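You operate a simulated robot arm through the tools that you are given. There is no shell and no other tool.

You run a simulated robot arm. Do the job below in one go: nothing can be reset, and whatever is moved stays where it is left.

Task
Open the grey knob fully, draw the orange-knob rod up, push it home and lift the yellow lid.
Fine: the pump stays off.

It is judged by the outcome, as a careful person would: the job done as asked, and still so three seconds after it is handed in. It fails if anything else is knocked over, pushed out of place, dropped, spilled or broken. A push-on lid holds only when it is set on centred and level and pressed home; a screw cap is set on level and turned clockwise until tight.

Robot
A 6-joint arm with a two-finger gripper, fixed in place. Base frame: the origin is on the floor under the middle of its stand, x ahead of it, y to its left, z up; the work surface is at about z = 0.76. Lengths are in m, angles in rad, forces in N, time in s.
With the tool pointing down near the work surface it reaches from about 0.3 to 0.68 m from the base axis. Its first joint turns from -1.152 to 1.152 rad. Payload 2.45 kg.
The TCP is the grasp point between the finger pads, 0.03 m short of the fingertips. In the tool frame z runs along the fingers and y along their closing line. The gripper opens to 0.106 m; its body begins 0.079 m behind the TCP.
Orientation is that of the tool frame in the base frame, as a unit quaternion [w, x, y, z]. With the fingers straight down and closing along the base's y, the tool's x points along the base's -x, its y along +y and its z along -z.

Tools
- The arm moves only by the tool arm_command. Its argument "commands" is a list of rows, each a list of 7 numbers: the shift along the base's x, y, z in m, then the turn, a rotation vector about the base's x, y, z in rad, then the opening in per cent of the stroke, from 0 (shut) to 100 (fully open). In form: [[dx, dy, dz, ax, ay, az, hand], ...]. A call has 1 to 20 rows; each row shifts and turns the commanded pose from where the row before left it. Each row takes 0.2 s and may step no farther than 0.05 m and 0.15 rad from the row before; otherwise, or with a gripper value out of range, the whole call is refused. Where a pose cannot be reached the arm comes as near as it can. A force on the tool above 70 N (or 10 N above the force at the start of the call, whichever is more), or a blocked arm, ends the call early, and 0.2 s more pass. The fingers move at their own pace (about 0.153 m/s each) and stop on an object; they squeeze with about 29 N. The grip force told is the motor's: it shows also when the fingers shut on nothing. Time passes only in rows, and 0.2 s behind the last, so rows that do not move let the fingers close. The reply holds the time, the measured pose of the TCP, the force on the tool along the base axes, the opening and the grip force, in the units named above and with some noise, with the torque about the TCP (base axes, N m) and any sound that the robot's microphone picked up.
- Cameras (640 x 400 px; columns grow to the right, rows downward): "scene" is fixed at [0.0343, 0.4134, 1.4128]; the picture's right is [-0.83, -0.55, 0.00], its down [-0.31, 0.47, -0.83] and it looks along [0.46, -0.69, -0.56] (base axes); focal length 309 px, centre (320, 200). "wrist" rides on the gripper at [0.076, -0.002, -0.106] in the tool frame; the picture's right is [0.02, 1.00, 0.00], its down [-0.78, 0.02, -0.62] and it looks along [-0.62, 0.01, 0.78] (tool axes); focal length 247 px, centre (320, 200). There is no depth. A picture from a camera that has moved, and an enlarged one, comes with that camera's place and axes in the base frame and with its lens. The place of the scene camera against the robot may be out by one fixed shift of up to 0.025 m in any direction.
- snapshot(camera): a new picture of that camera. The clock stands still meanwhile.
- enlarge(camera, box): a new picture of the part [left, top, right, bottom] of that camera's present view, enlarged. The clock stands still meanwhile.
- hand_in(): hands the job in; it is judged then, once.

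Places have to be worked out from the pictures, the camera data and where the tool is seen. Open the gripper and draw the arm clear of the work before you hand the job in, unless the task says otherwise.

The tools are called after "Call:" as name(argument=value, ...) on one line, values as JSON. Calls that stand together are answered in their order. arm_command: Moves the arm, as the interface text tells. Its arguments: {"type":"object","properties":{"commands":{"type":"array","items":{"type":"array","items":{"type":"number"}}}},"required":["commands"]} The other tools are called the same way: snapshot (camera) takes a picture; enlarge (camera, box) takes an enlarged picture of a part of a camera's view; hand_in () hands the job in.

At the start:

```text
clock: 0.0
tcp_pos: [0.3452, -0.2195, 1.1289]
tcp_rot: [0.0, 0.0, 1.0, -0.001]
ft_force: [0.0, 0.0, -0.3]
ft_torque: [-0.02, 0.01, 0.0]
width: 0.106
gripper_force: 0.0
```

scene: 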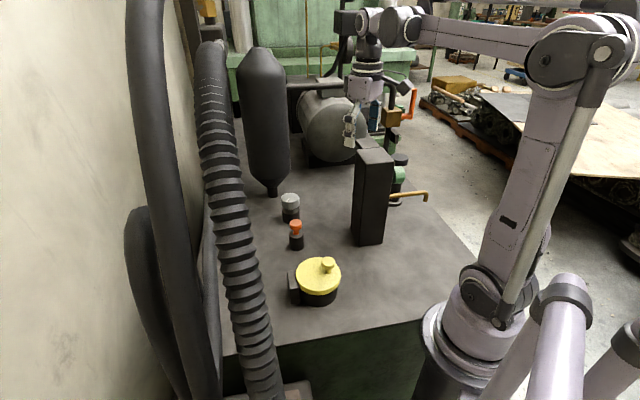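
wrist: 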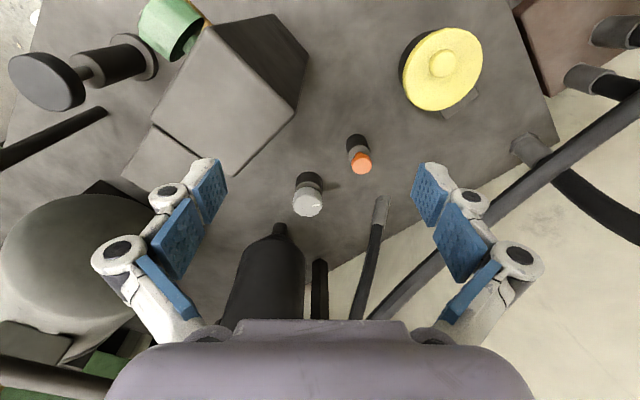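

I start by enlarging the views of the grey knob, orange-knob rod and yellow lid to locate them precisely.

Call:
enlarge(camera="scene", box=[240, 170, 400, 320])

Call:
enlarge(camera="wrist", box=[260, 100, 420, 240])

Call:
enlarge(camera="wrist", box=[360, 0, 560, 130])

Call:
snapshot(camera="wrist")

```text
2.67 times, centred on (320, 245) of scene
camera zoom: at [0.0343, 0.4134, 1.4128], right [-0.83, -0.55, 0.0], down [-0.31, 0.47, -0.83], along [0.46, -0.69, -0.56], focal length 824 px, centre (320, 80)
```

zoom: 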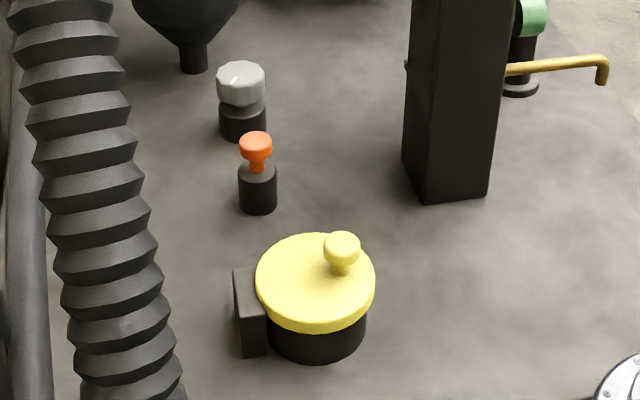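

```text
2.86 times, centred on (340, 170) of wrist
camera zoom: at [0.2684, -0.2215, 1.235], right [-0.02, 1.0, 0.0], down [0.78, 0.02, 0.62], along [0.62, 0.01, -0.78], focal length 706 px, centre (263, 286)
```

zoom: 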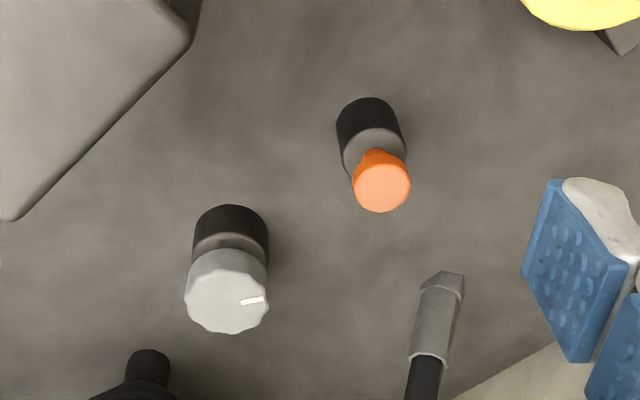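

```text
3.08 times, centred on (460, 65) of wrist
camera zoom: at [0.2684, -0.2215, 1.235], right [-0.02, 1.0, 0.0], down [0.78, 0.02, 0.62], along [0.62, 0.01, -0.78], focal length 760 px, centre (-111, 615)
```

zoom: 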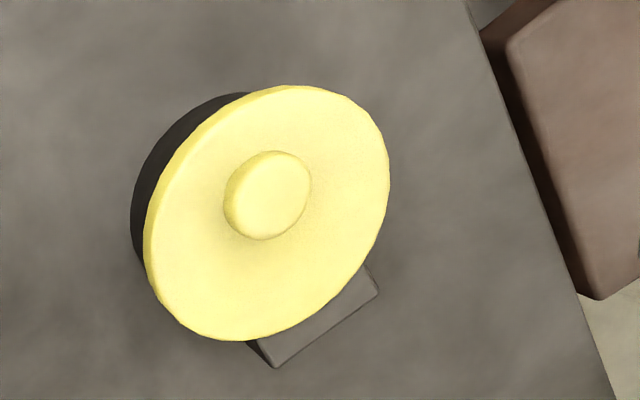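

```text
taken
camera wrist: at [0.2684, -0.2215, 1.235], right [-0.02, 1.0, 0.0], down [0.78, 0.02, 0.62], along [0.62, 0.01, -0.78], focal length 247 px, centre (320, 200)
```

wrist: 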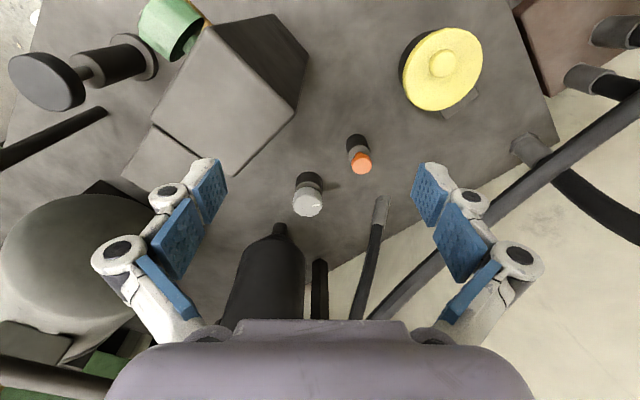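

The first estimates put the grey knob near (0.589, -0.242, top about 0.84), the orange knob near (0.489, -0.142, top about 0.85) and the lid knob near (0.33, -0.05). The lid looks hinged on its +x/+y side, and a tall pillar about 1.05 m high stands near (0.33, -0.30). I move level away from the pillar towards the grey knob, staying high.

Call:
arm_command(commands=[[0.04, 0.0, 0, 0, 0, 0, 100], [0.04, 0.0, 0, 0, 0, 0, 100], [0.04, 0, 0, 0, 0, 0, 100], [0.03, 0, 0, 0, 0, 0, 100], [0, 0, -0.04, 0, 0, 0, 100], [0, 0, -0.04, 0, 0, 0, 100], [0, 0, -0.03, 0, 0, 0, 100], [0, 0, 0, 0, 0, 0, 100]])

Call:
snapshot(camera="wrist")

Call:
snapshot(camera="scene")

```text
clock: 1.8
tcp_pos: [0.4963, -0.2191, 1.0209]
tcp_rot: [0.0, -0.001, 1.0, 0.0]
ft_force: [0.4, -0.4, -0.1]
ft_torque: [0.04, -0.01, -0.01]
width: 0.1061
gripper_force: 0.0
```

```text
taken
camera wrist: at [0.4184, -0.2211, 1.1265], right [-0.02, 1.0, 0.0], down [0.78, 0.02, 0.62], along [0.62, 0.01, -0.78], focal length 247 px, centre (320, 200)
```

wrist: 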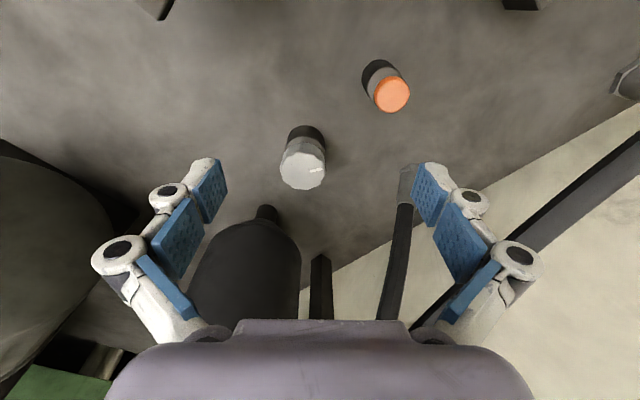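

```text
taken
```

scene: 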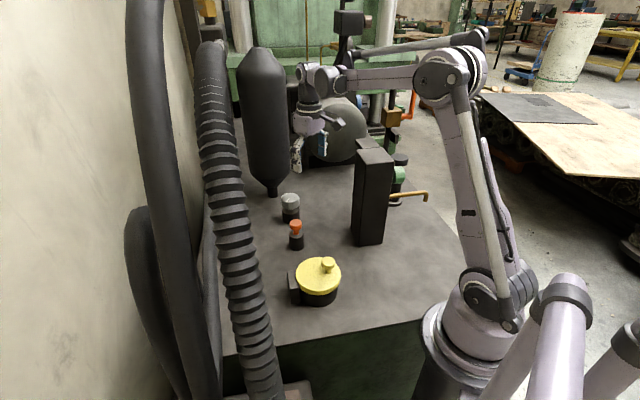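

I enlarge the knob for any markings and the gripper's surroundings, because the big black vessel near (0.743, -0.322) with a radius of about 0.083 leaves little room.

Call:
enlarge(camera="wrist", box=[240, 50, 420, 220])

Call:
enlarge(camera="scene", box=[230, 50, 400, 230])

```text
2.35 times, centred on (330, 135) of wrist
camera zoom: at [0.4184, -0.2211, 1.1265], right [-0.02, 1.0, 0.0], down [0.78, 0.02, 0.62], along [0.62, 0.01, -0.78], focal length 581 px, centre (296, 353)
```

zoom: 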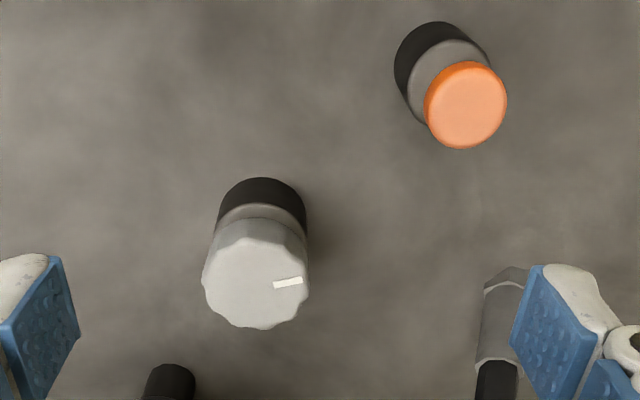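

```text
2.22 times, centred on (315, 140) of scene
camera zoom: at [0.0343, 0.4134, 1.4128], right [-0.83, -0.55, 0.0], down [-0.31, 0.47, -0.83], along [0.46, -0.69, -0.56], focal length 687 px, centre (331, 333)
```

zoom: 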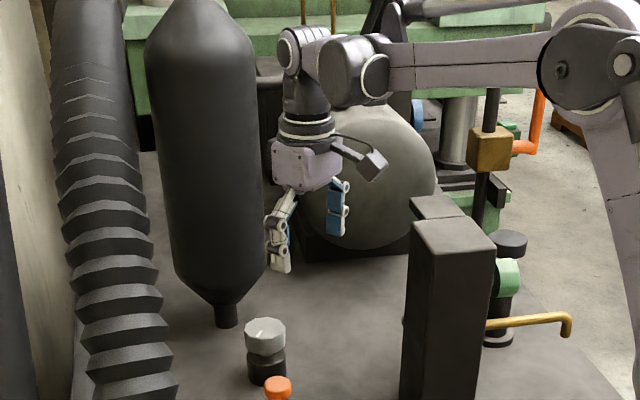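

The scene view shows the gripper has a camera box on a bracket, so I must keep the finger knuckles away from the vessel, which lies at about -27° from the knob. I turn the tool by -1.35 rad, leaving room for a long counter-clockwise stroke, and go above the grey knob at about (0.591, -0.242), then look again.

Call:
arm_command(commands=[[0.0105, -0.0025, 0, 0, 0, -0.15, 100], [0.0105, -0.0025, 0, 0, 0, -0.15, 100], [0.0105, -0.0025, 0, 0, 0, -0.15, 100], [0.0105, -0.0025, 0, 0, 0, -0.15, 100], [0.0105, -0.0025, 0, 0, 0, -0.15, 100], [0.0105, -0.0025, 0, 0, 0, -0.15, 100], [0.0105, -0.0025, 0, 0, 0, -0.15, 100], [0.0105, -0.0025, 0, 0, 0, -0.15, 100], [0.0105, -0.0025, 0, 0, 0, -0.15, 100], [0, 0, -0.03, 0, 0, 0, 100], [0, 0, -0.03, 0, 0, 0, 90], [0, 0, 0, 0, 0, 0, 90]])

Call:
snapshot(camera="wrist")

Call:
snapshot(camera="scene")

```text
clock: 4.4
tcp_pos: [0.5903, -0.2418, 0.9574]
tcp_rot: [0.001, 0.625, 0.781, 0.0]
ft_force: [0.6, 0.3, -0.4]
ft_torque: [0.02, -0.03, 0.01]
width: 0.0951
gripper_force: 0.1
```

```text
taken
camera wrist: at [0.5723, -0.1684, 1.064], right [0.97, 0.24, 0.0], down [0.19, -0.76, 0.62], along [0.15, -0.6, -0.78], focal length 247 px, centre (320, 200)
```

wrist: 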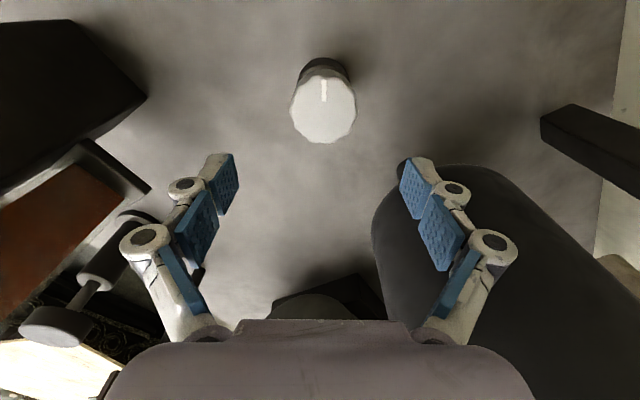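

```text
taken
```

scene: 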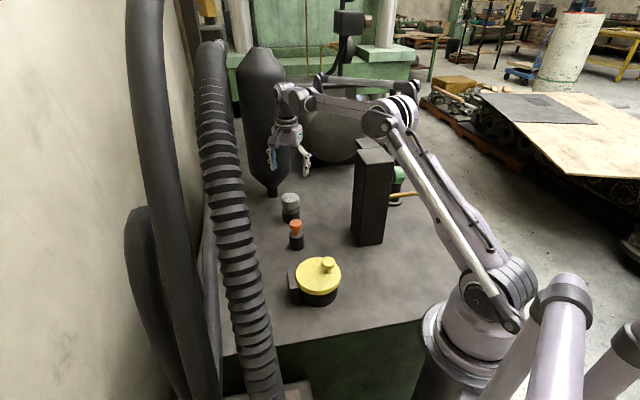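

The knob top centre works out at about (0.592, -0.241), nearly under the TCP, and the right knuckle clears the vessel. I lower to a TCP height of about 0.835 around the knob with the fingers still open.

Call:
arm_command(commands=[[0.0015, 0.0005, -0.03, 0, 0, 0, 85], [0, 0, -0.03, 0, 0, 0, 85], [0, 0, -0.03, 0, 0, 0, 85], [0, 0, -0.02, 0, 0, 0, 85], [0, 0, -0.01, 0, 0, 0, 85], [0, 0, 0, 0, 0, 0, 85]])

Call:
snapshot(camera="wrist")

Call:
enlarge(camera="scene", box=[230, 80, 390, 250])

```text
clock: 5.8
tcp_pos: [0.5909, -0.2404, 0.8394]
tcp_rot: [0.0, 0.625, 0.78, 0.0]
ft_force: [-0.3, -0.7, 0.6]
ft_torque: [0.0, -0.02, 0.01]
width: 0.0903
gripper_force: 0.1
```

```text
taken
camera wrist: at [0.572, -0.1662, 0.9453], right [0.97, 0.24, 0.0], down [0.19, -0.76, 0.62], along [0.15, -0.6, -0.78], focal length 247 px, centre (320, 200)
```

wrist: 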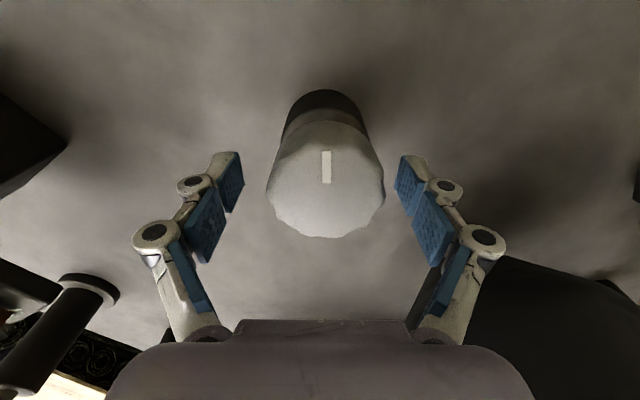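

```text
2.35 times, centred on (310, 165) of scene
camera zoom: at [0.0343, 0.4134, 1.4128], right [-0.83, -0.55, 0.0], down [-0.31, 0.47, -0.83], along [0.46, -0.69, -0.56], focal length 727 px, centre (344, 282)
```

zoom: 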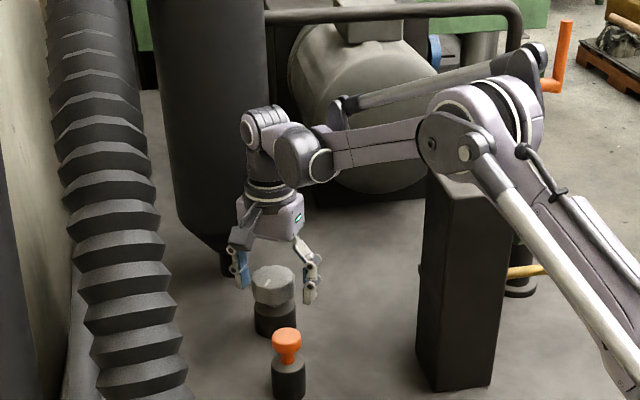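

The knob sits between the pads, about 2.5 mm off to the right. I correct that, lower 12 mm more, and close to grip.

Call:
arm_command(commands=[[0.0024, 0.0, -0.006, 0, 0, 0, 85], [0, 0, -0.006, 0, 0, 0, 85], [0, 0, 0, 0, 0, 0, 60], [0, 0, 0, 0, 0, 0, 45], [0, 0, 0, 0, 0, 0, 40], [0, 0, 0, 0, 0, 0, 40]])

Call:
snapshot(camera="wrist")

```text
clock: 7.2
tcp_pos: [0.5943, -0.2398, 0.827]
tcp_rot: [0.0, 0.623, 0.782, 0.001]
ft_force: [5.2, -0.8, 5.9]
ft_torque: [0.15, 0.01, -0.03]
width: 0.0583
gripper_force: 44.9
```

```text
taken
camera wrist: at [0.5753, -0.1661, 0.9336], right [0.97, 0.24, 0.0], down [0.19, -0.76, 0.62], along [0.15, -0.6, -0.78], focal length 247 px, centre (320, 200)
```

wrist: 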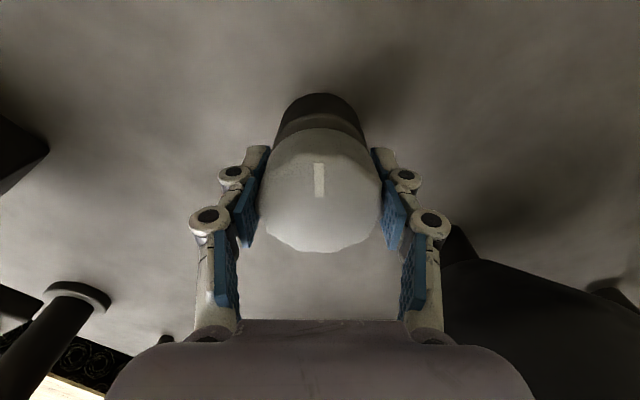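

The grip is firm at a width of 0.058 m. I try a small counter-clockwise (opening) turn of 0.3 rad and check the torque.

Call:
arm_command(commands=[[0, 0, 0, 0, 0, 0.1, 40], [0, 0, 0, 0, 0, 0.1, 40], [0, 0, 0, 0, 0, 0.1, 40], [0, 0, 0, 0, 0, 0, 40]])

Call:
snapshot(camera="wrist")

```text
clock: 8.2
tcp_pos: [0.5935, -0.2409, 0.8271]
tcp_rot: [0.001, 0.499, 0.866, 0.0]
ft_force: [15.1, 1.9, 13.8]
ft_torque: [-0.02, 0.27, 0.01]
width: 0.0584
gripper_force: 45.3
```

```text
taken
camera wrist: at [0.554, -0.175, 0.9336], right [0.85, 0.52, 0.0], down [0.41, -0.67, 0.62], along [0.32, -0.53, -0.78], focal length 247 px, centre (320, 200)
```

wrist: 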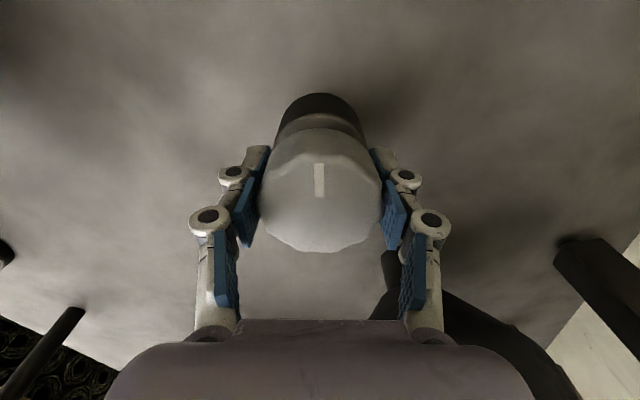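

The knob turned with the fingers and the torque is almost nil. There is a side load of about +15 N in x, so I nudge towards it while turning further counter-clockwise.

Call:
arm_command(commands=[[0.001, 0, 0.0005, 0, 0, 0.1, 40], [0, 0, 0, 0, 0, 0.1, 40], [0, 0, 0, 0, 0, 0.1, 40], [0, 0, 0, 0, 0, 0, 40]])

```text
clock: 9.2
tcp_pos: [0.5933, -0.2398, 0.8278]
tcp_rot: [-0.001, 0.364, 0.931, 0.0]
ft_force: [1.8, 16.1, -0.2]
ft_torque: [-0.33, -0.4, -0.01]
width: 0.0583
gripper_force: 44.9
```

Now the load is +16 N in y. I nudge +y by 1 mm and keep turning.

Call:
arm_command(commands=[[0, 0.001, 0, 0, 0, 0.1, 40], [0, 0, 0, 0, 0, 0.1, 40], [0, 0, 0, 0, 0, 0.1, 40], [0, 0, 0, 0, 0, 0, 40]])

Call:
snapshot(camera="wrist")

```text
clock: 10.2
tcp_pos: [0.5952, -0.2409, 0.8279]
tcp_rot: [0.0, 0.222, 0.975, 0.0]
ft_force: [-10.0, 17.5, -4.6]
ft_torque: [0.07, -0.04, 0.0]
width: 0.0586
gripper_force: 45.4
```

```text
taken
camera wrist: at [0.5247, -0.2089, 0.9338], right [0.41, 0.91, 0.0], down [0.72, -0.32, 0.62], along [0.56, -0.26, -0.79], focal length 247 px, centre (320, 200)
```

wrist: 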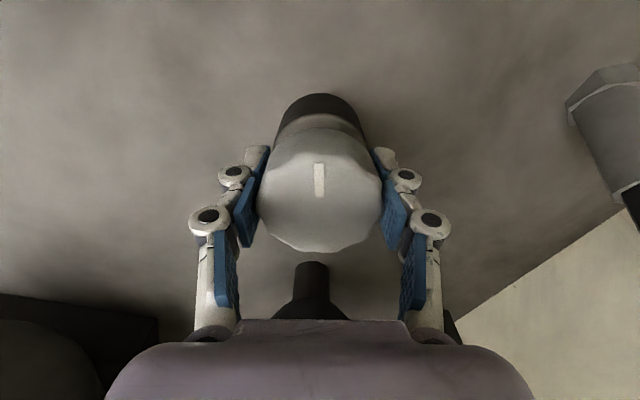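

The mark still stays with the gripper after 0.9 rad, so the knob is turning freely. I go on turning with a small correction for the side load.

Call:
arm_command(commands=[[-0.001, 0.001, 0, 0, 0, 0.1, 40], [0, 0, 0, 0, 0, 0.1, 40], [0, 0, 0, 0, 0, 0.1, 40], [0, 0, 0, 0, 0, 0, 40]])

```text
clock: 11.2
tcp_pos: [0.5953, -0.2402, 0.8283]
tcp_rot: [0.003, 0.073, 0.997, 0.0]
ft_force: [22.2, 5.6, 5.6]
ft_torque: [0.06, -0.08, -0.01]
width: 0.0585
gripper_force: 45.1
```

Total turn is 1.2 rad, still with no stopping torque. I continue 0.6 rad more with a small +x nudge.

Call:
arm_command(commands=[[0.001, 0, 0, 0, 0, 0.1, 40], [0, 0, 0, 0, 0, 0.1, 40], [0, 0, 0, 0, 0, 0.1, 40], [0, 0, 0, 0, 0, 0, 40]])

Call:
snapshot(camera="wrist")

```text
clock: 12.2
tcp_pos: [0.594, -0.2395, 0.8273]
tcp_rot: [0.0, -0.077, 0.997, 0.0]
ft_force: [2.2, 7.0, 16.8]
ft_torque: [0.06, -0.23, 0.03]
width: 0.0584
gripper_force: 44.9
```

```text
taken
camera wrist: at [0.5189, -0.2534, 0.9337], right [-0.17, 0.98, 0.0], down [0.77, 0.14, 0.62], along [0.61, 0.11, -0.78], focal length 247 px, centre (320, 200)
```

wrist: 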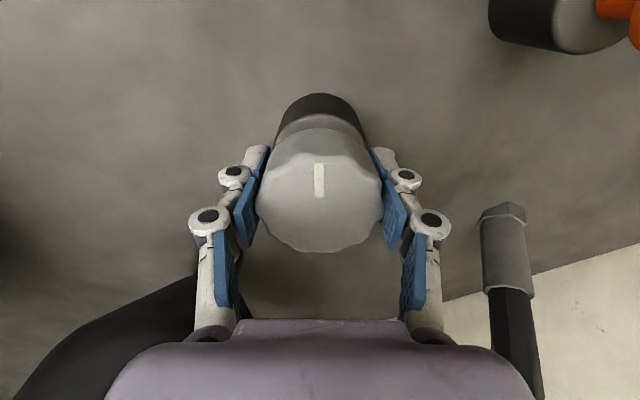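

The knob has turned 1.5 rad and still follows. I turn a further 0.35 rad, which is the limit I set for the vessel side.

Call:
arm_command(commands=[[0, 0.0005, 0, 0, 0, 0.1, 40], [0, 0, 0, 0, 0, 0.1, 40], [0, 0, 0, 0, 0, 0.1, 40], [0, 0, 0, 0, 0, 0.05, 40], [0, 0, 0, 0, 0, 0, 40]])

Call:
snapshot(camera="wrist")

```text
clock: 13.4
tcp_pos: [0.594, -0.2403, 0.827]
tcp_rot: [0.0, -0.248, 0.969, -0.001]
ft_force: [-1.6, -5.3, 4.8]
ft_torque: [0.15, 0.39, -0.03]
width: 0.0582
gripper_force: 45.1
```

```text
taken
camera wrist: at [0.5278, -0.2781, 0.9336], right [-0.5, 0.87, 0.0], down [0.68, 0.39, 0.62], along [0.54, 0.31, -0.78], focal length 247 px, centre (320, 200)
```

wrist: 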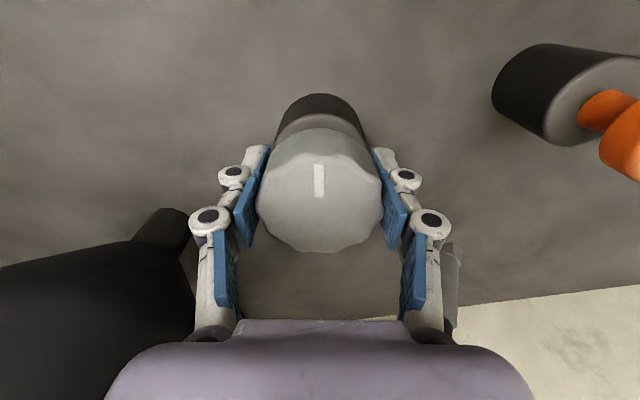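

After 1.85 rad there is still no stop. I open slightly, swing back clockwise by 1.85 rad around the knob, and check that the knob stayed put.

Call:
arm_command(commands=[[0, 0, 0, 0, 0, 0, 72], [0, 0, 0, 0, 0, 0, 72], [0, 0, 0, 0, 0, -0.145, 72], [0, 0, 0, 0, 0, -0.145, 72], [0, 0, 0, 0, 0, -0.145, 72], [0, 0, 0, 0, 0, -0.145, 72], [0, 0, 0, 0, 0, -0.145, 72], [0, 0, 0, 0, 0, -0.145, 72], [0, 0, 0, 0, 0, -0.145, 72], [0, 0, 0, 0, 0, -0.145, 72], [0, 0, 0, 0, 0, -0.145, 72], [0, 0, 0, 0, 0, -0.145, 72], [0, 0, 0, 0, 0, -0.145, 72], [0, 0, 0, 0, 0, -0.145, 72], [0, 0, 0, 0, 0, -0.11, 72], [0, 0, 0, 0, 0, 0, 72]])

Call:
snapshot(camera="wrist")

```text
clock: 16.8
tcp_pos: [0.5941, -0.2388, 0.8273]
tcp_rot: [0.001, 0.625, 0.78, 0.0]
ft_force: [-0.7, 0.3, -0.9]
ft_torque: [0.01, -0.01, -0.01]
width: 0.0767
gripper_force: 0.0
```

```text
taken
camera wrist: at [0.5754, -0.1656, 0.9338], right [0.97, 0.24, 0.0], down [0.19, -0.76, 0.62], along [0.15, -0.6, -0.78], focal length 247 px, centre (320, 200)
```

wrist: 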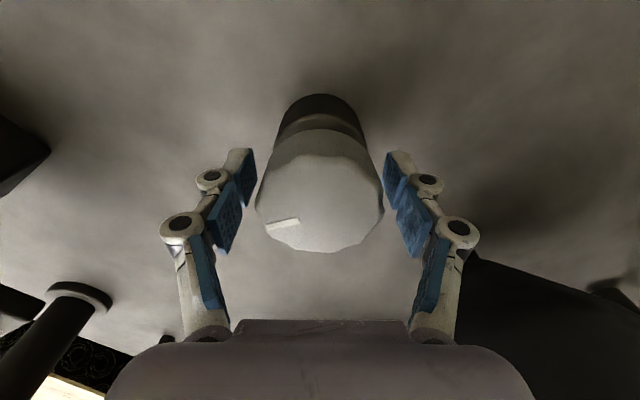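

The knob held its new position, with the mark turned by about 1.85 rad. I grip again and turn another 0.6 rad counter-clockwise.

Call:
arm_command(commands=[[0, 0, 0, 0, 0, 0, 45], [0, 0, 0, 0, 0, 0, 40], [0, 0, 0, 0, 0, 0, 40], [0, 0, 0, 0, 0, 0.1, 40], [0, 0, 0, 0, 0, 0.1, 40], [0, 0, 0, 0, 0, 0.1, 40], [0, 0, 0, 0, 0, 0.1, 40], [0, 0, 0, 0, 0, 0.1, 40], [0, 0, 0, 0, 0, 0.1, 40], [0, 0, 0, 0, 0, 0, 40]])

Call:
snapshot(camera="wrist")

```text
clock: 19.0
tcp_pos: [0.5938, -0.2405, 0.8259]
tcp_rot: [0.0, 0.365, 0.931, 0.0]
ft_force: [-3.3, -1.0, -7.1]
ft_torque: [0.01, -0.35, -1.13]
width: 0.0581
gripper_force: 45.0
```

```text
taken
camera wrist: at [0.5363, -0.1888, 0.933], right [0.66, 0.75, 0.0], down [0.59, -0.52, 0.62], along [0.46, -0.41, -0.78], focal length 247 px, centre (320, 200)
```

wrist: 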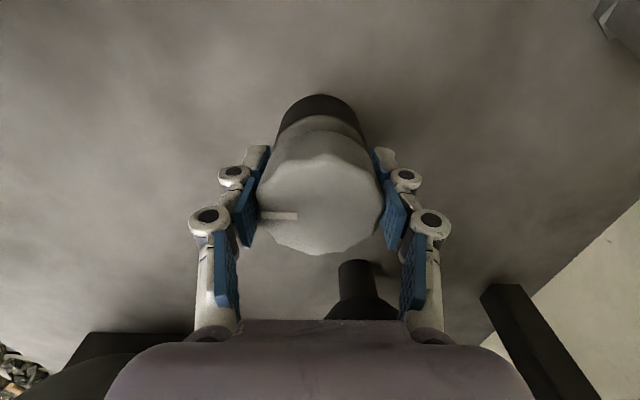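

The z-torque has risen to -1.13 N m and the mark lagged the fingers by about 0.3 rad, which looks like the end stop at about 2.1 rad total. To check, I release, note the mark, re-grip squarely and try a gentle further turn.

Call:
arm_command(commands=[[0, 0, 0, 0, 0, 0, 72], [0, 0, 0, 0, 0, 0, 72]])

Call:
enlarge(camera="wrist", box=[220, 80, 420, 270])

```text
clock: 19.6
tcp_pos: [0.594, -0.24, 0.8276]
tcp_rot: [-0.001, 0.365, 0.931, 0.0]
ft_force: [0.2, -0.4, -0.4]
ft_torque: [0.01, -0.01, 0.02]
width: 0.0766
gripper_force: 0.1
```

```text
2.11 times, centred on (320, 175) of wrist
camera zoom: at [0.5364, -0.1884, 0.9337], right [0.66, 0.75, 0.0], down [0.59, -0.52, 0.62], along [0.46, -0.41, -0.78], focal length 520 px, centre (320, 253)
```

zoom: 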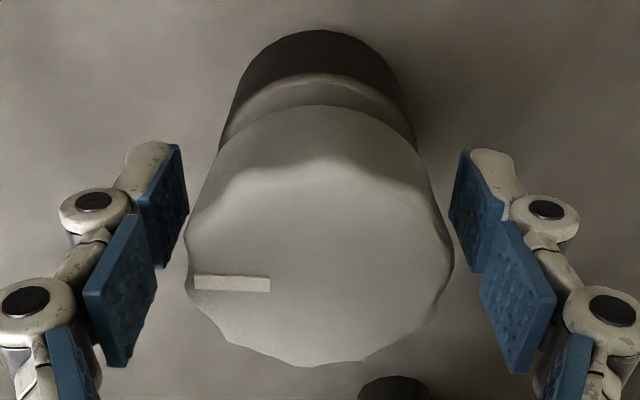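

The mark now points straight left in this view. I swing back 0.6 rad, re-grip, and turn 0.2 rad gently to see whether the stop torque appears at once.

Call:
arm_command(commands=[[0, 0, 0, 0, 0, -0.15, 72], [0, 0, 0, 0, 0, -0.15, 72], [0, 0, 0, 0, 0, -0.15, 72], [0, 0, 0, 0, 0, -0.15, 72], [0, 0, 0, 0, 0, 0, 45], [0, 0, 0, 0, 0, 0, 40], [0, 0, 0, 0, 0, 0, 40], [0, 0, 0, 0, 0, 0, 40]])

Call:
enlarge(camera="wrist", box=[220, 80, 420, 270])

Call:
arm_command(commands=[[0, 0, 0, 0, 0, 0.05, 40], [0, 0, 0, 0, 0, 0.05, 40], [0, 0, 0, 0, 0, 0, 40]])

Call:
enlarge(camera="wrist", box=[220, 80, 420, 270])

```text
clock: 21.4
tcp_pos: [0.5946, -0.2396, 0.828]
tcp_rot: [0.0, 0.624, 0.782, -0.001]
ft_force: [-7.9, -0.2, 12.5]
ft_torque: [0.02, 0.39, 0.0]
width: 0.0584
gripper_force: 45.1
```

```text
2.11 times, centred on (320, 175) of wrist
camera zoom: at [0.5753, -0.1648, 0.9342], right [0.97, 0.24, 0.0], down [0.19, -0.76, 0.62], along [0.15, -0.6, -0.78], focal length 520 px, centre (320, 253)
```

zoom: 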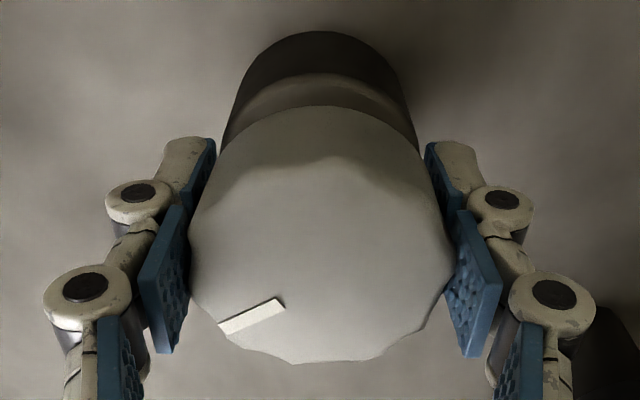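

```text
clock: 22.2
tcp_pos: [0.5943, -0.2384, 0.8277]
tcp_rot: [0.0, 0.584, 0.811, -0.001]
ft_force: [-12.5, 1.7, 6.3]
ft_torque: [0.0, -0.17, -0.81]
width: 0.0585
gripper_force: 45.1
```

```text
2.11 times, centred on (320, 175) of wrist
camera zoom: at [0.5677, -0.1667, 0.9335], right [0.94, 0.34, 0.0], down [0.27, -0.74, 0.62], along [0.21, -0.59, -0.78], focal length 520 px, centre (320, 253)
```

zoom: 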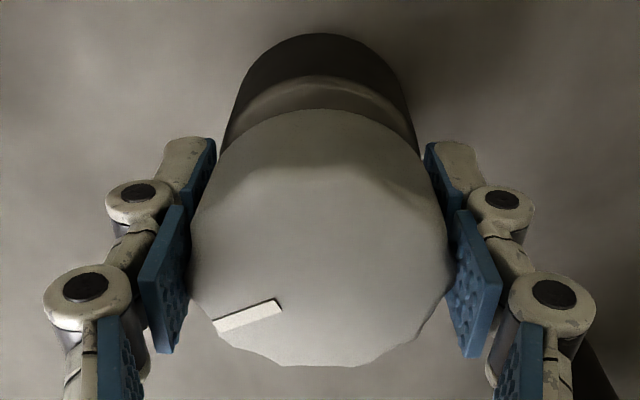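

Torque rose at once to -0.81 N m and the mark stayed behind, so the knob is at its open stop. I release and rise clear.

Call:
arm_command(commands=[[0, 0, 0, 0, 0, 0, 75], [0, 0, 0, 0, 0, 0, 80], [0, 0, 0, 0, 0, 0, 80], [0, 0, 0.03, 0, 0, 0, 80], [0, 0, 0.04, 0, 0, 0, 80], [0, 0, 0.04, 0, 0, 0, 80], [0, 0, 0.03, 0, 0, 0, 80], [0, 0, 0, 0, 0, 0, 80]])

Call:
snapshot(camera="wrist")

Call:
snapshot(camera="scene")

```text
clock: 24.0
tcp_pos: [0.5952, -0.2388, 0.9676]
tcp_rot: [-0.001, 0.585, 0.811, 0.0]
ft_force: [0.3, -0.6, 0.0]
ft_torque: [-0.01, -0.02, 0.0]
width: 0.0848
gripper_force: 0.2
```

```text
taken
camera wrist: at [0.569, -0.1669, 1.0745], right [0.94, 0.34, 0.0], down [0.26, -0.74, 0.62], along [0.21, -0.59, -0.78], focal length 247 px, centre (320, 200)
```

wrist: 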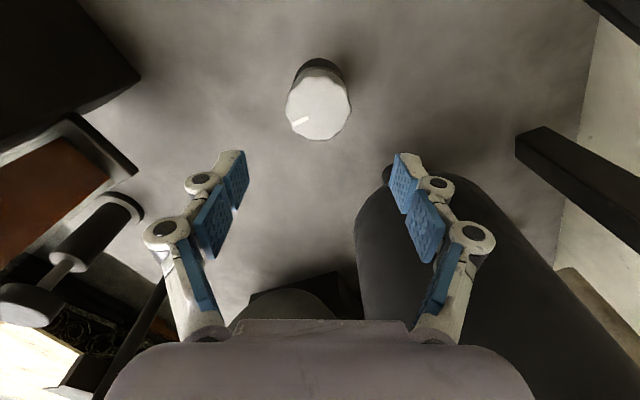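

```text
taken
```

scene: 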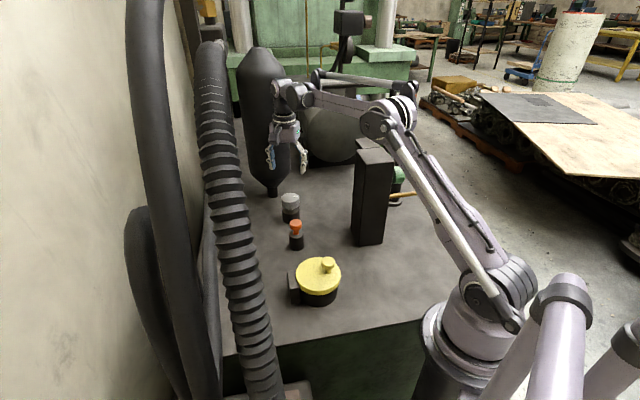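

The grey knob's mark stays at its new angle and the neighbouring items are undisturbed. I now go above the orange knob, about (0.490, -0.142), turning the tool back to its default heading, and look again.

Call:
arm_command(commands=[[-0.0117, 0.0108, 0, 0, 0, 0.139, 80], [-0.0117, 0.0108, 0, 0, 0, 0.139, 80], [-0.0117, 0.0108, 0, 0, 0, 0.139, 80], [-0.0117, 0.0108, 0, 0, 0, 0.139, 80], [-0.0117, 0.0108, 0, 0, 0, 0.139, 80], [-0.0117, 0.0108, 0, 0, 0, 0.139, 80], [-0.0117, 0.0108, 0, 0, 0, 0.139, 80], [-0.0117, 0.0108, 0, 0, 0, 0.139, 80], [-0.0117, 0.0108, 0, 0, 0, 0.138, 80], [0, 0, 0, 0, 0, 0, 80]])

Call:
snapshot(camera="wrist")

Call:
enlarge(camera="scene", box=[230, 130, 400, 320])

```text
clock: 26.2
tcp_pos: [0.4901, -0.1435, 0.9689]
tcp_rot: [0.0, -0.002, 1.0, -0.001]
ft_force: [0.4, -0.2, 0.7]
ft_torque: [0.03, -0.01, 0.0]
width: 0.0849
gripper_force: 0.0
```

```text
taken
camera wrist: at [0.4135, -0.1459, 1.0741], right [-0.02, 1.0, 0.0], down [0.78, 0.02, 0.62], along [0.62, 0.02, -0.78], focal length 247 px, centre (320, 200)
```

wrist: 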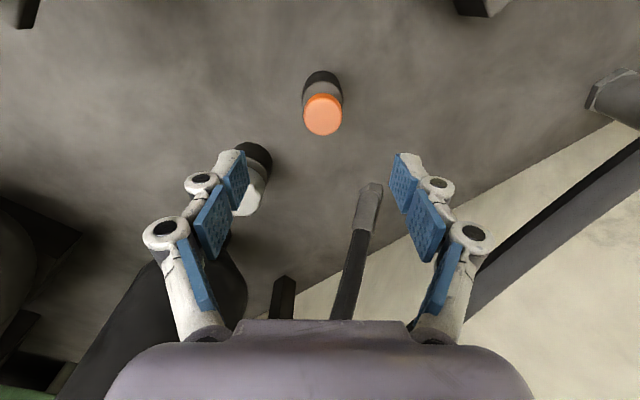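

```text
2.11 times, centred on (315, 225) of scene
camera zoom: at [0.0343, 0.4134, 1.4128], right [-0.83, -0.55, 0.0], down [-0.31, 0.47, -0.83], along [0.46, -0.69, -0.56], focal length 651 px, centre (330, 147)
```

zoom: 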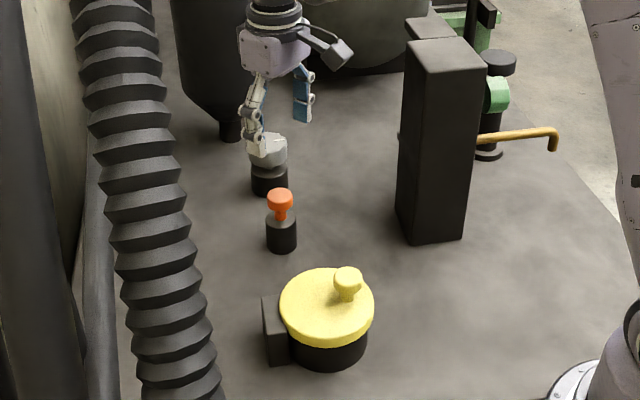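

The orange knob works out at about (0.493, -0.140), top near 0.851. I correct 3 mm in x and y, lower to TCP 0.852, and look before closing.

Call:
arm_command(commands=[[0.003, 0.003, -0.03, 0, 0, 0, 70], [0, 0, -0.03, 0, 0, 0, 70], [0, 0, -0.03, 0, 0, 0, 70], [0, 0, -0.02, 0, 0, 0, 70], [0, 0, -0.006, 0, 0, 0, 70], [0, 0, 0, 0, 0, 0, 70]])

Call:
snapshot(camera="wrist")

Call:
enlarge(camera="scene", box=[240, 150, 360, 270])

```text
clock: 27.6
tcp_pos: [0.4924, -0.1382, 0.8516]
tcp_rot: [-0.001, 0.001, 1.0, 0.0]
ft_force: [0.3, 0.8, -0.4]
ft_torque: [-0.01, 0.08, 0.02]
width: 0.0742
gripper_force: 0.1
```

```text
taken
camera wrist: at [0.4158, -0.1398, 0.9585], right [-0.02, 1.0, 0.0], down [0.78, 0.02, 0.62], along [0.62, 0.01, -0.78], focal length 247 px, centre (320, 200)
```

wrist: 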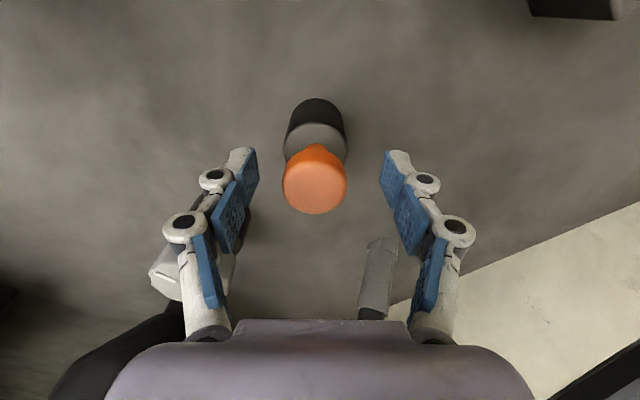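

```text
3.33 times, centred on (300, 210) of scene
camera zoom: at [0.0343, 0.4134, 1.4128], right [-0.83, -0.55, 0.0], down [-0.31, 0.47, -0.83], along [0.46, -0.69, -0.56], focal length 1030 px, centre (387, 167)
```

zoom: 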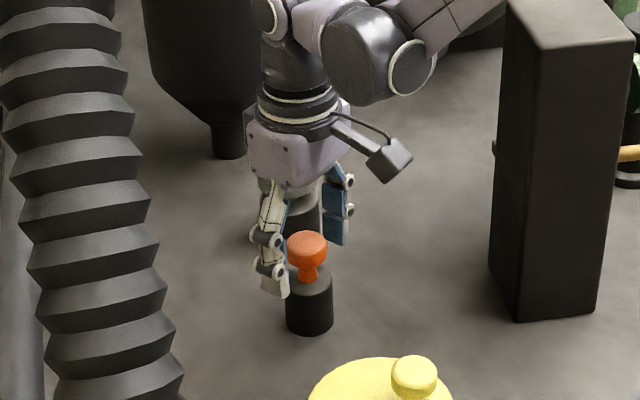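

The knob is centred in x and 2.5 mm towards -y from the finger centre. I correct that and close on the orange knob.

Call:
arm_command(commands=[[0.0005, -0.0023, -0.002, 0, 0, 0, 70], [0, 0, 0, 0, 0, 0, 45], [0, 0, 0, 0, 0, 0, 25], [0, 0, 0, 0, 0, 0, 18], [0, 0, 0, 0, 0, 0, 18]])

Call:
snapshot(camera="wrist")

Call:
enlarge(camera="scene", box=[240, 150, 360, 270])

```text
clock: 28.8
tcp_pos: [0.492, -0.1413, 0.8492]
tcp_rot: [0.0, 0.0, 1.0, 0.0]
ft_force: [-0.1, -4.2, 0.7]
ft_torque: [-0.03, -0.04, -0.01]
width: 0.0334
gripper_force: 45.3
```

```text
taken
camera wrist: at [0.4156, -0.1428, 0.9559], right [-0.02, 1.0, 0.0], down [0.78, 0.02, 0.62], along [0.62, 0.01, -0.78], focal length 247 px, centre (320, 200)
```

wrist: 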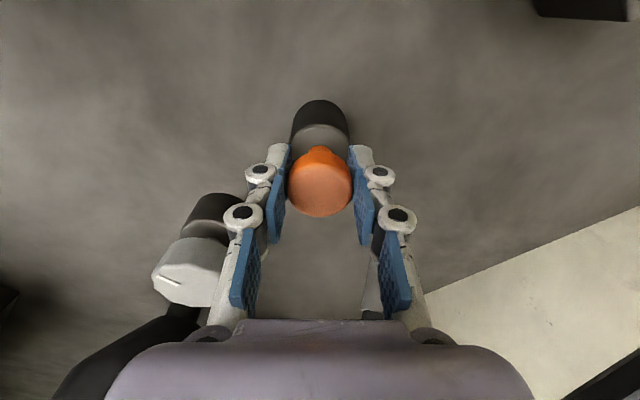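

```text
3.33 times, centred on (300, 210) of scene
camera zoom: at [0.0343, 0.4133, 1.4128], right [-0.83, -0.55, 0.0], down [-0.31, 0.47, -0.83], along [0.46, -0.69, -0.56], focal length 1030 px, centre (387, 167)
```

zoom: 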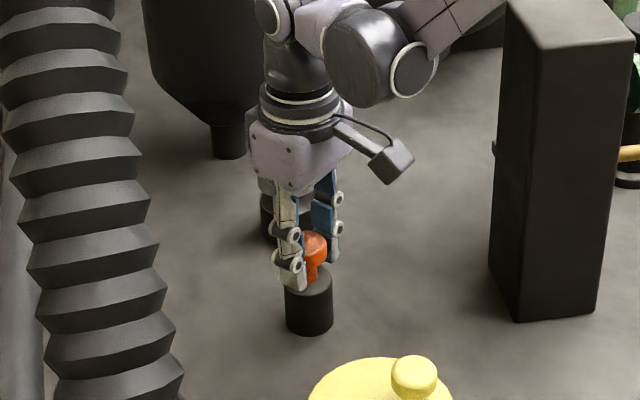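

Gripped at 0.033 m. I pull straight up in 5 mm steps and watch the vertical force.

Call:
arm_command(commands=[[0, 0, 0.005, 0, 0, 0, 18], [0, 0, 0.005, 0, 0, 0, 18], [0, 0, 0.005, 0, 0, 0, 18], [0, 0, 0.005, 0, 0, 0, 18], [0, 0, 0, 0, 0, 0, 18]])

Call:
snapshot(camera="wrist")

```text
clock: 30.0
tcp_pos: [0.4925, -0.1412, 0.8694]
tcp_rot: [-0.001, 0.0, 1.0, -0.001]
ft_force: [-7.8, -8.7, -0.4]
ft_torque: [-0.15, 0.35, -0.04]
width: 0.0334
gripper_force: 45.0
```

```text
taken
camera wrist: at [0.4158, -0.1427, 0.9761], right [-0.02, 1.0, 0.0], down [0.78, 0.02, 0.62], along [0.62, 0.01, -0.78], focal length 247 px, centre (320, 200)
```

wrist: 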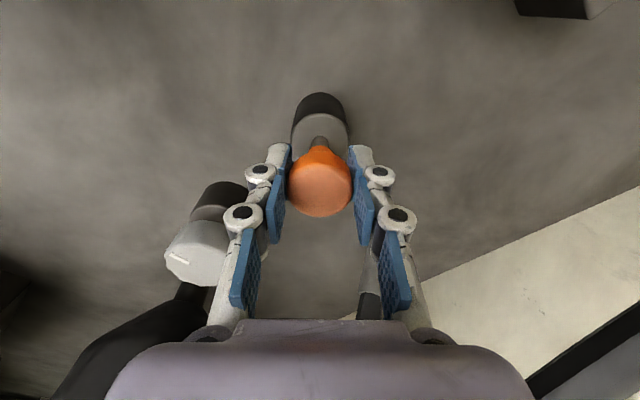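

The rod is coming up with little resistance. I continue in 5 mm steps, relieving the small side load.

Call:
arm_command(commands=[[-0.0006, -0.0006, 0.005, 0, 0, 0, 18], [0, 0, 0.005, 0, 0, 0, 18], [0, 0, 0.005, 0, 0, 0, 18], [0, 0, 0.005, 0, 0, 0, 18], [0, 0, 0, 0, 0, 0, 18]])

Call:
snapshot(camera="wrist")

```text
clock: 31.2
tcp_pos: [0.4925, -0.1411, 0.8888]
tcp_rot: [0.002, 0.0, 1.0, 0.001]
ft_force: [5.7, 3.5, -0.2]
ft_torque: [0.12, -0.14, 0.12]
width: 0.0337
gripper_force: 44.7
```

```text
taken
camera wrist: at [0.4153, -0.1432, 0.9952], right [-0.02, 1.0, 0.0], down [0.78, 0.02, 0.62], along [0.62, 0.02, -0.78], focal length 247 px, centre (320, 200)
```

wrist: 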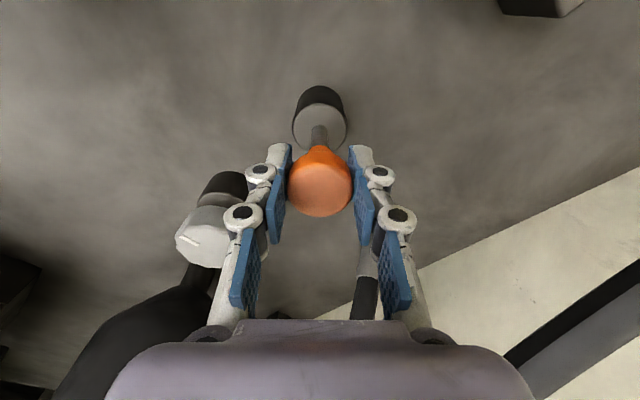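

Raised 40 mm with the rod visible below the knob and no stop yet. I go on lifting in 4 mm steps.

Call:
arm_command(commands=[[0, 0, 0.004, 0, 0, 0, 18], [0, 0, 0.004, 0, 0, 0, 18], [0, 0, 0.004, 0, 0, 0, 18], [0, 0, 0.004, 0, 0, 0, 18], [0, 0, 0, 0, 0, 0, 18]])

Call:
snapshot(camera="wrist")

```text
clock: 32.4
tcp_pos: [0.4928, -0.1412, 0.9049]
tcp_rot: [0.001, -0.002, 1.0, 0.0]
ft_force: [9.8, 9.9, -0.3]
ft_torque: [0.14, -0.03, -0.02]
width: 0.0333
gripper_force: 44.9
```

```text
taken
camera wrist: at [0.4156, -0.1431, 1.0114], right [-0.02, 1.0, 0.0], down [0.78, 0.02, 0.62], along [0.62, 0.01, -0.78], focal length 247 px, centre (320, 200)
```

wrist: 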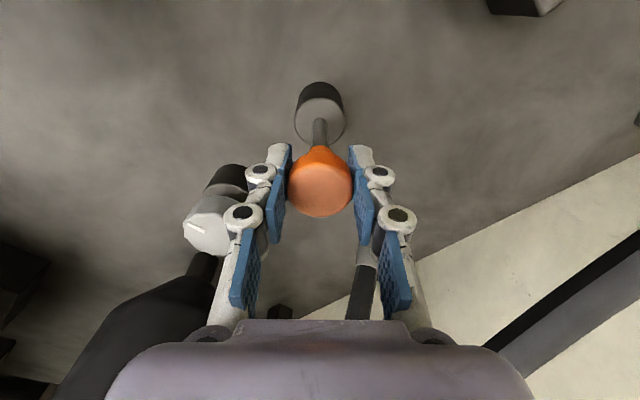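

Now 56 mm up, the vertical force is still almost zero, and the rod is still in its socket. I keep drawing up slowly with a small side correction.

Call:
arm_command(commands=[[0.0006, 0.0006, 0.004, 0, 0, 0, 18], [0, 0, 0.004, 0, 0, 0, 18], [0, 0, 0.004, 0, 0, 0, 18], [0, 0, 0, 0, 0, 0, 18]])

Call:
enlarge(camera="scene", box=[240, 150, 360, 270])

```text
clock: 33.4
tcp_pos: [0.4923, -0.1412, 0.9171]
tcp_rot: [0.0, 0.0, 1.0, 0.001]
ft_force: [3.1, 12.5, 0.1]
ft_torque: [0.21, -0.13, 0.11]
width: 0.0335
gripper_force: 45.5
```

```text
3.33 times, centred on (300, 210) of scene
camera zoom: at [0.0344, 0.4136, 1.4127], right [-0.83, -0.55, 0.0], down [-0.31, 0.47, -0.83], along [0.46, -0.69, -0.56], focal length 1030 px, centre (387, 167)
```

zoom: 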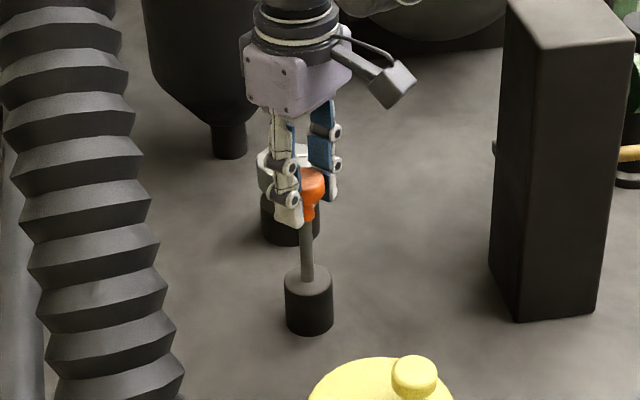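

The rod has come out 68 mm, straight and still guided. I continue upward in 3 mm steps looking for the end stop.

Call:
arm_command(commands=[[0, 0.0005, 0.003, 0, 0, 0, 18], [0, 0, 0.003, 0, 0, 0, 18], [0, 0, 0.003, 0, 0, 0, 18], [0, 0, 0.003, 0, 0, 0, 18], [0, 0, 0, 0, 0, 0, 18]])

Call:
snapshot(camera="wrist")

```text
clock: 34.6
tcp_pos: [0.4923, -0.1422, 0.9297]
tcp_rot: [0.0, 0.0, 1.0, 0.0]
ft_force: [3.0, 3.1, -0.8]
ft_torque: [-0.04, -0.32, -0.04]
width: 0.0339
gripper_force: 45.2
```

```text
taken
camera wrist: at [0.4156, -0.1428, 1.0355], right [-0.02, 1.0, 0.0], down [0.78, 0.02, 0.62], along [0.62, 0.01, -0.78], focal length 247 px, centre (320, 200)
```

wrist: 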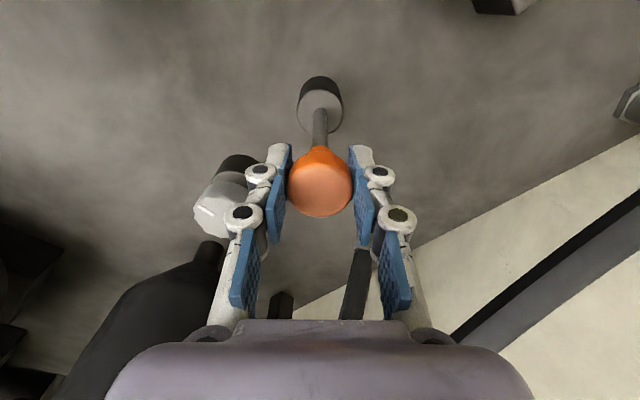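

Now 80 mm out and still no stop. I keep lifting gently.

Call:
arm_command(commands=[[0, 0, 0.003, 0, 0, 0, 18], [0, 0, 0.003, 0, 0, 0, 18], [0, 0, 0.003, 0, 0, 0, 18], [0, 0, 0.003, 0, 0, 0, 18], [0, 0, 0, 0, 0, 0, 18]])

Call:
enlarge(camera="scene", box=[240, 130, 360, 250])

```text
clock: 35.8
tcp_pos: [0.4922, -0.1419, 0.9419]
tcp_rot: [-0.001, 0.0, 1.0, 0.0]
ft_force: [-4.9, 9.5, -0.1]
ft_torque: [0.15, 0.43, -0.01]
width: 0.0335
gripper_force: 45.3
```

```text
3.33 times, centred on (300, 190) of scene
camera zoom: at [0.0342, 0.4136, 1.4127], right [-0.83, -0.55, 0.0], down [-0.31, 0.47, -0.83], along [0.46, -0.69, -0.56], focal length 1030 px, centre (387, 233)
```

zoom: 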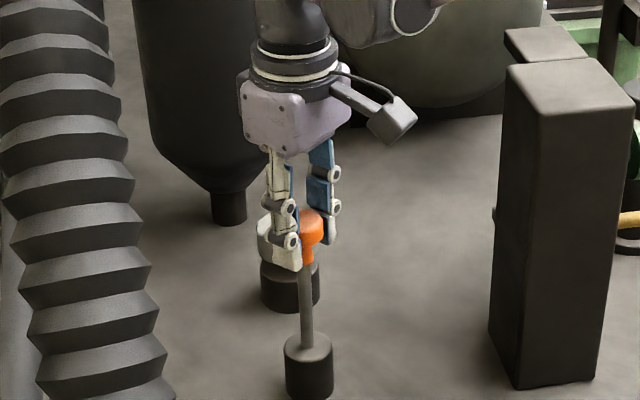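

About 93 mm out, with side forces showing that it is still guided. I keep lifting.

Call:
arm_command(commands=[[0, 0, 0.003, 0, 0, 0, 18], [0, 0, 0.003, 0, 0, 0, 18], [0, 0, 0.003, 0, 0, 0, 18], [0, 0, 0.003, 0, 0, 0, 18], [0, 0, 0, 0, 0, 0, 18]])

Call:
snapshot(camera="wrist")

```text
clock: 37.0
tcp_pos: [0.4917, -0.1417, 0.9529]
tcp_rot: [0.0, 0.0, 1.0, -0.001]
ft_force: [-7.5, 0.2, 0.1]
ft_torque: [-0.01, 0.7, 0.02]
width: 0.0337
gripper_force: 45.1
```

```text
taken
camera wrist: at [0.4157, -0.1426, 1.0593], right [-0.02, 1.0, 0.0], down [0.78, 0.02, 0.62], along [0.62, 0.01, -0.78], focal length 247 px, centre (320, 200)
```

wrist: 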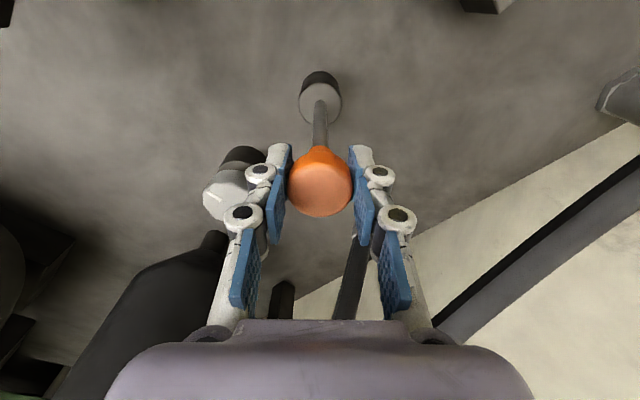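

About 104 mm out, no stop yet. I continue in 3 mm steps.

Call:
arm_command(commands=[[0, 0, 0.003, 0, 0, 0, 18], [0, 0, 0.003, 0, 0, 0, 18], [0, 0, 0.003, 0, 0, 0, 18], [0, 0, 0.003, 0, 0, 0, 18], [0, 0, 0, 0, 0, 0, 18]])

Call:
enlarge(camera="scene", box=[240, 130, 360, 250])

Call:
snapshot(camera="wrist")

```text
clock: 38.2
tcp_pos: [0.4924, -0.1415, 0.966]
tcp_rot: [-0.001, 0.0, 1.0, -0.001]
ft_force: [-16.3, -6.5, -0.9]
ft_torque: [-0.12, 0.21, -0.03]
width: 0.0337
gripper_force: 44.3
```

```text
3.33 times, centred on (300, 190) of scene
camera zoom: at [0.0339, 0.4132, 1.4129], right [-0.83, -0.55, 0.0], down [-0.31, 0.47, -0.83], along [0.46, -0.69, -0.56], focal length 1030 px, centre (387, 233)
```

zoom: 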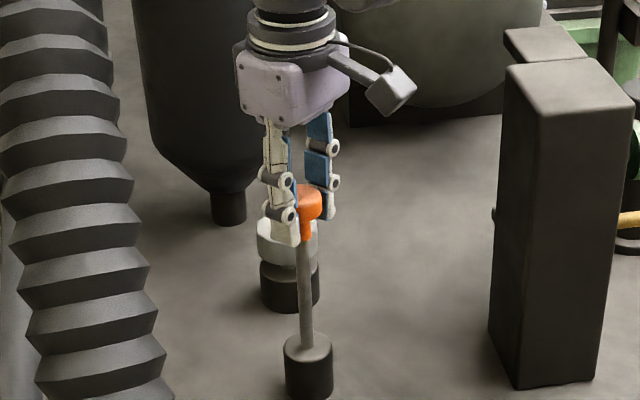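

```text
taken
camera wrist: at [0.4159, -0.1427, 1.0722], right [-0.02, 1.0, 0.0], down [0.78, 0.02, 0.62], along [0.62, 0.01, -0.78], focal length 247 px, centre (320, 200)
```

wrist: 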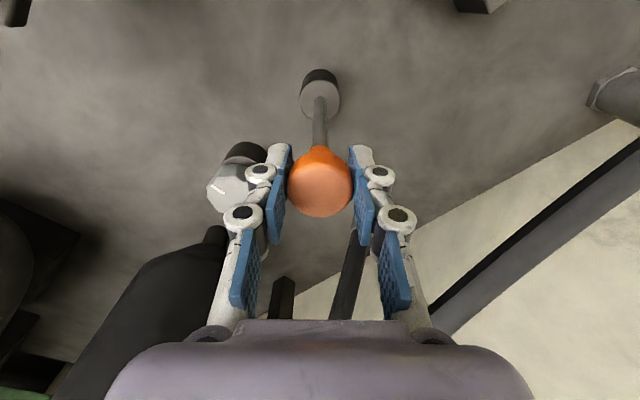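

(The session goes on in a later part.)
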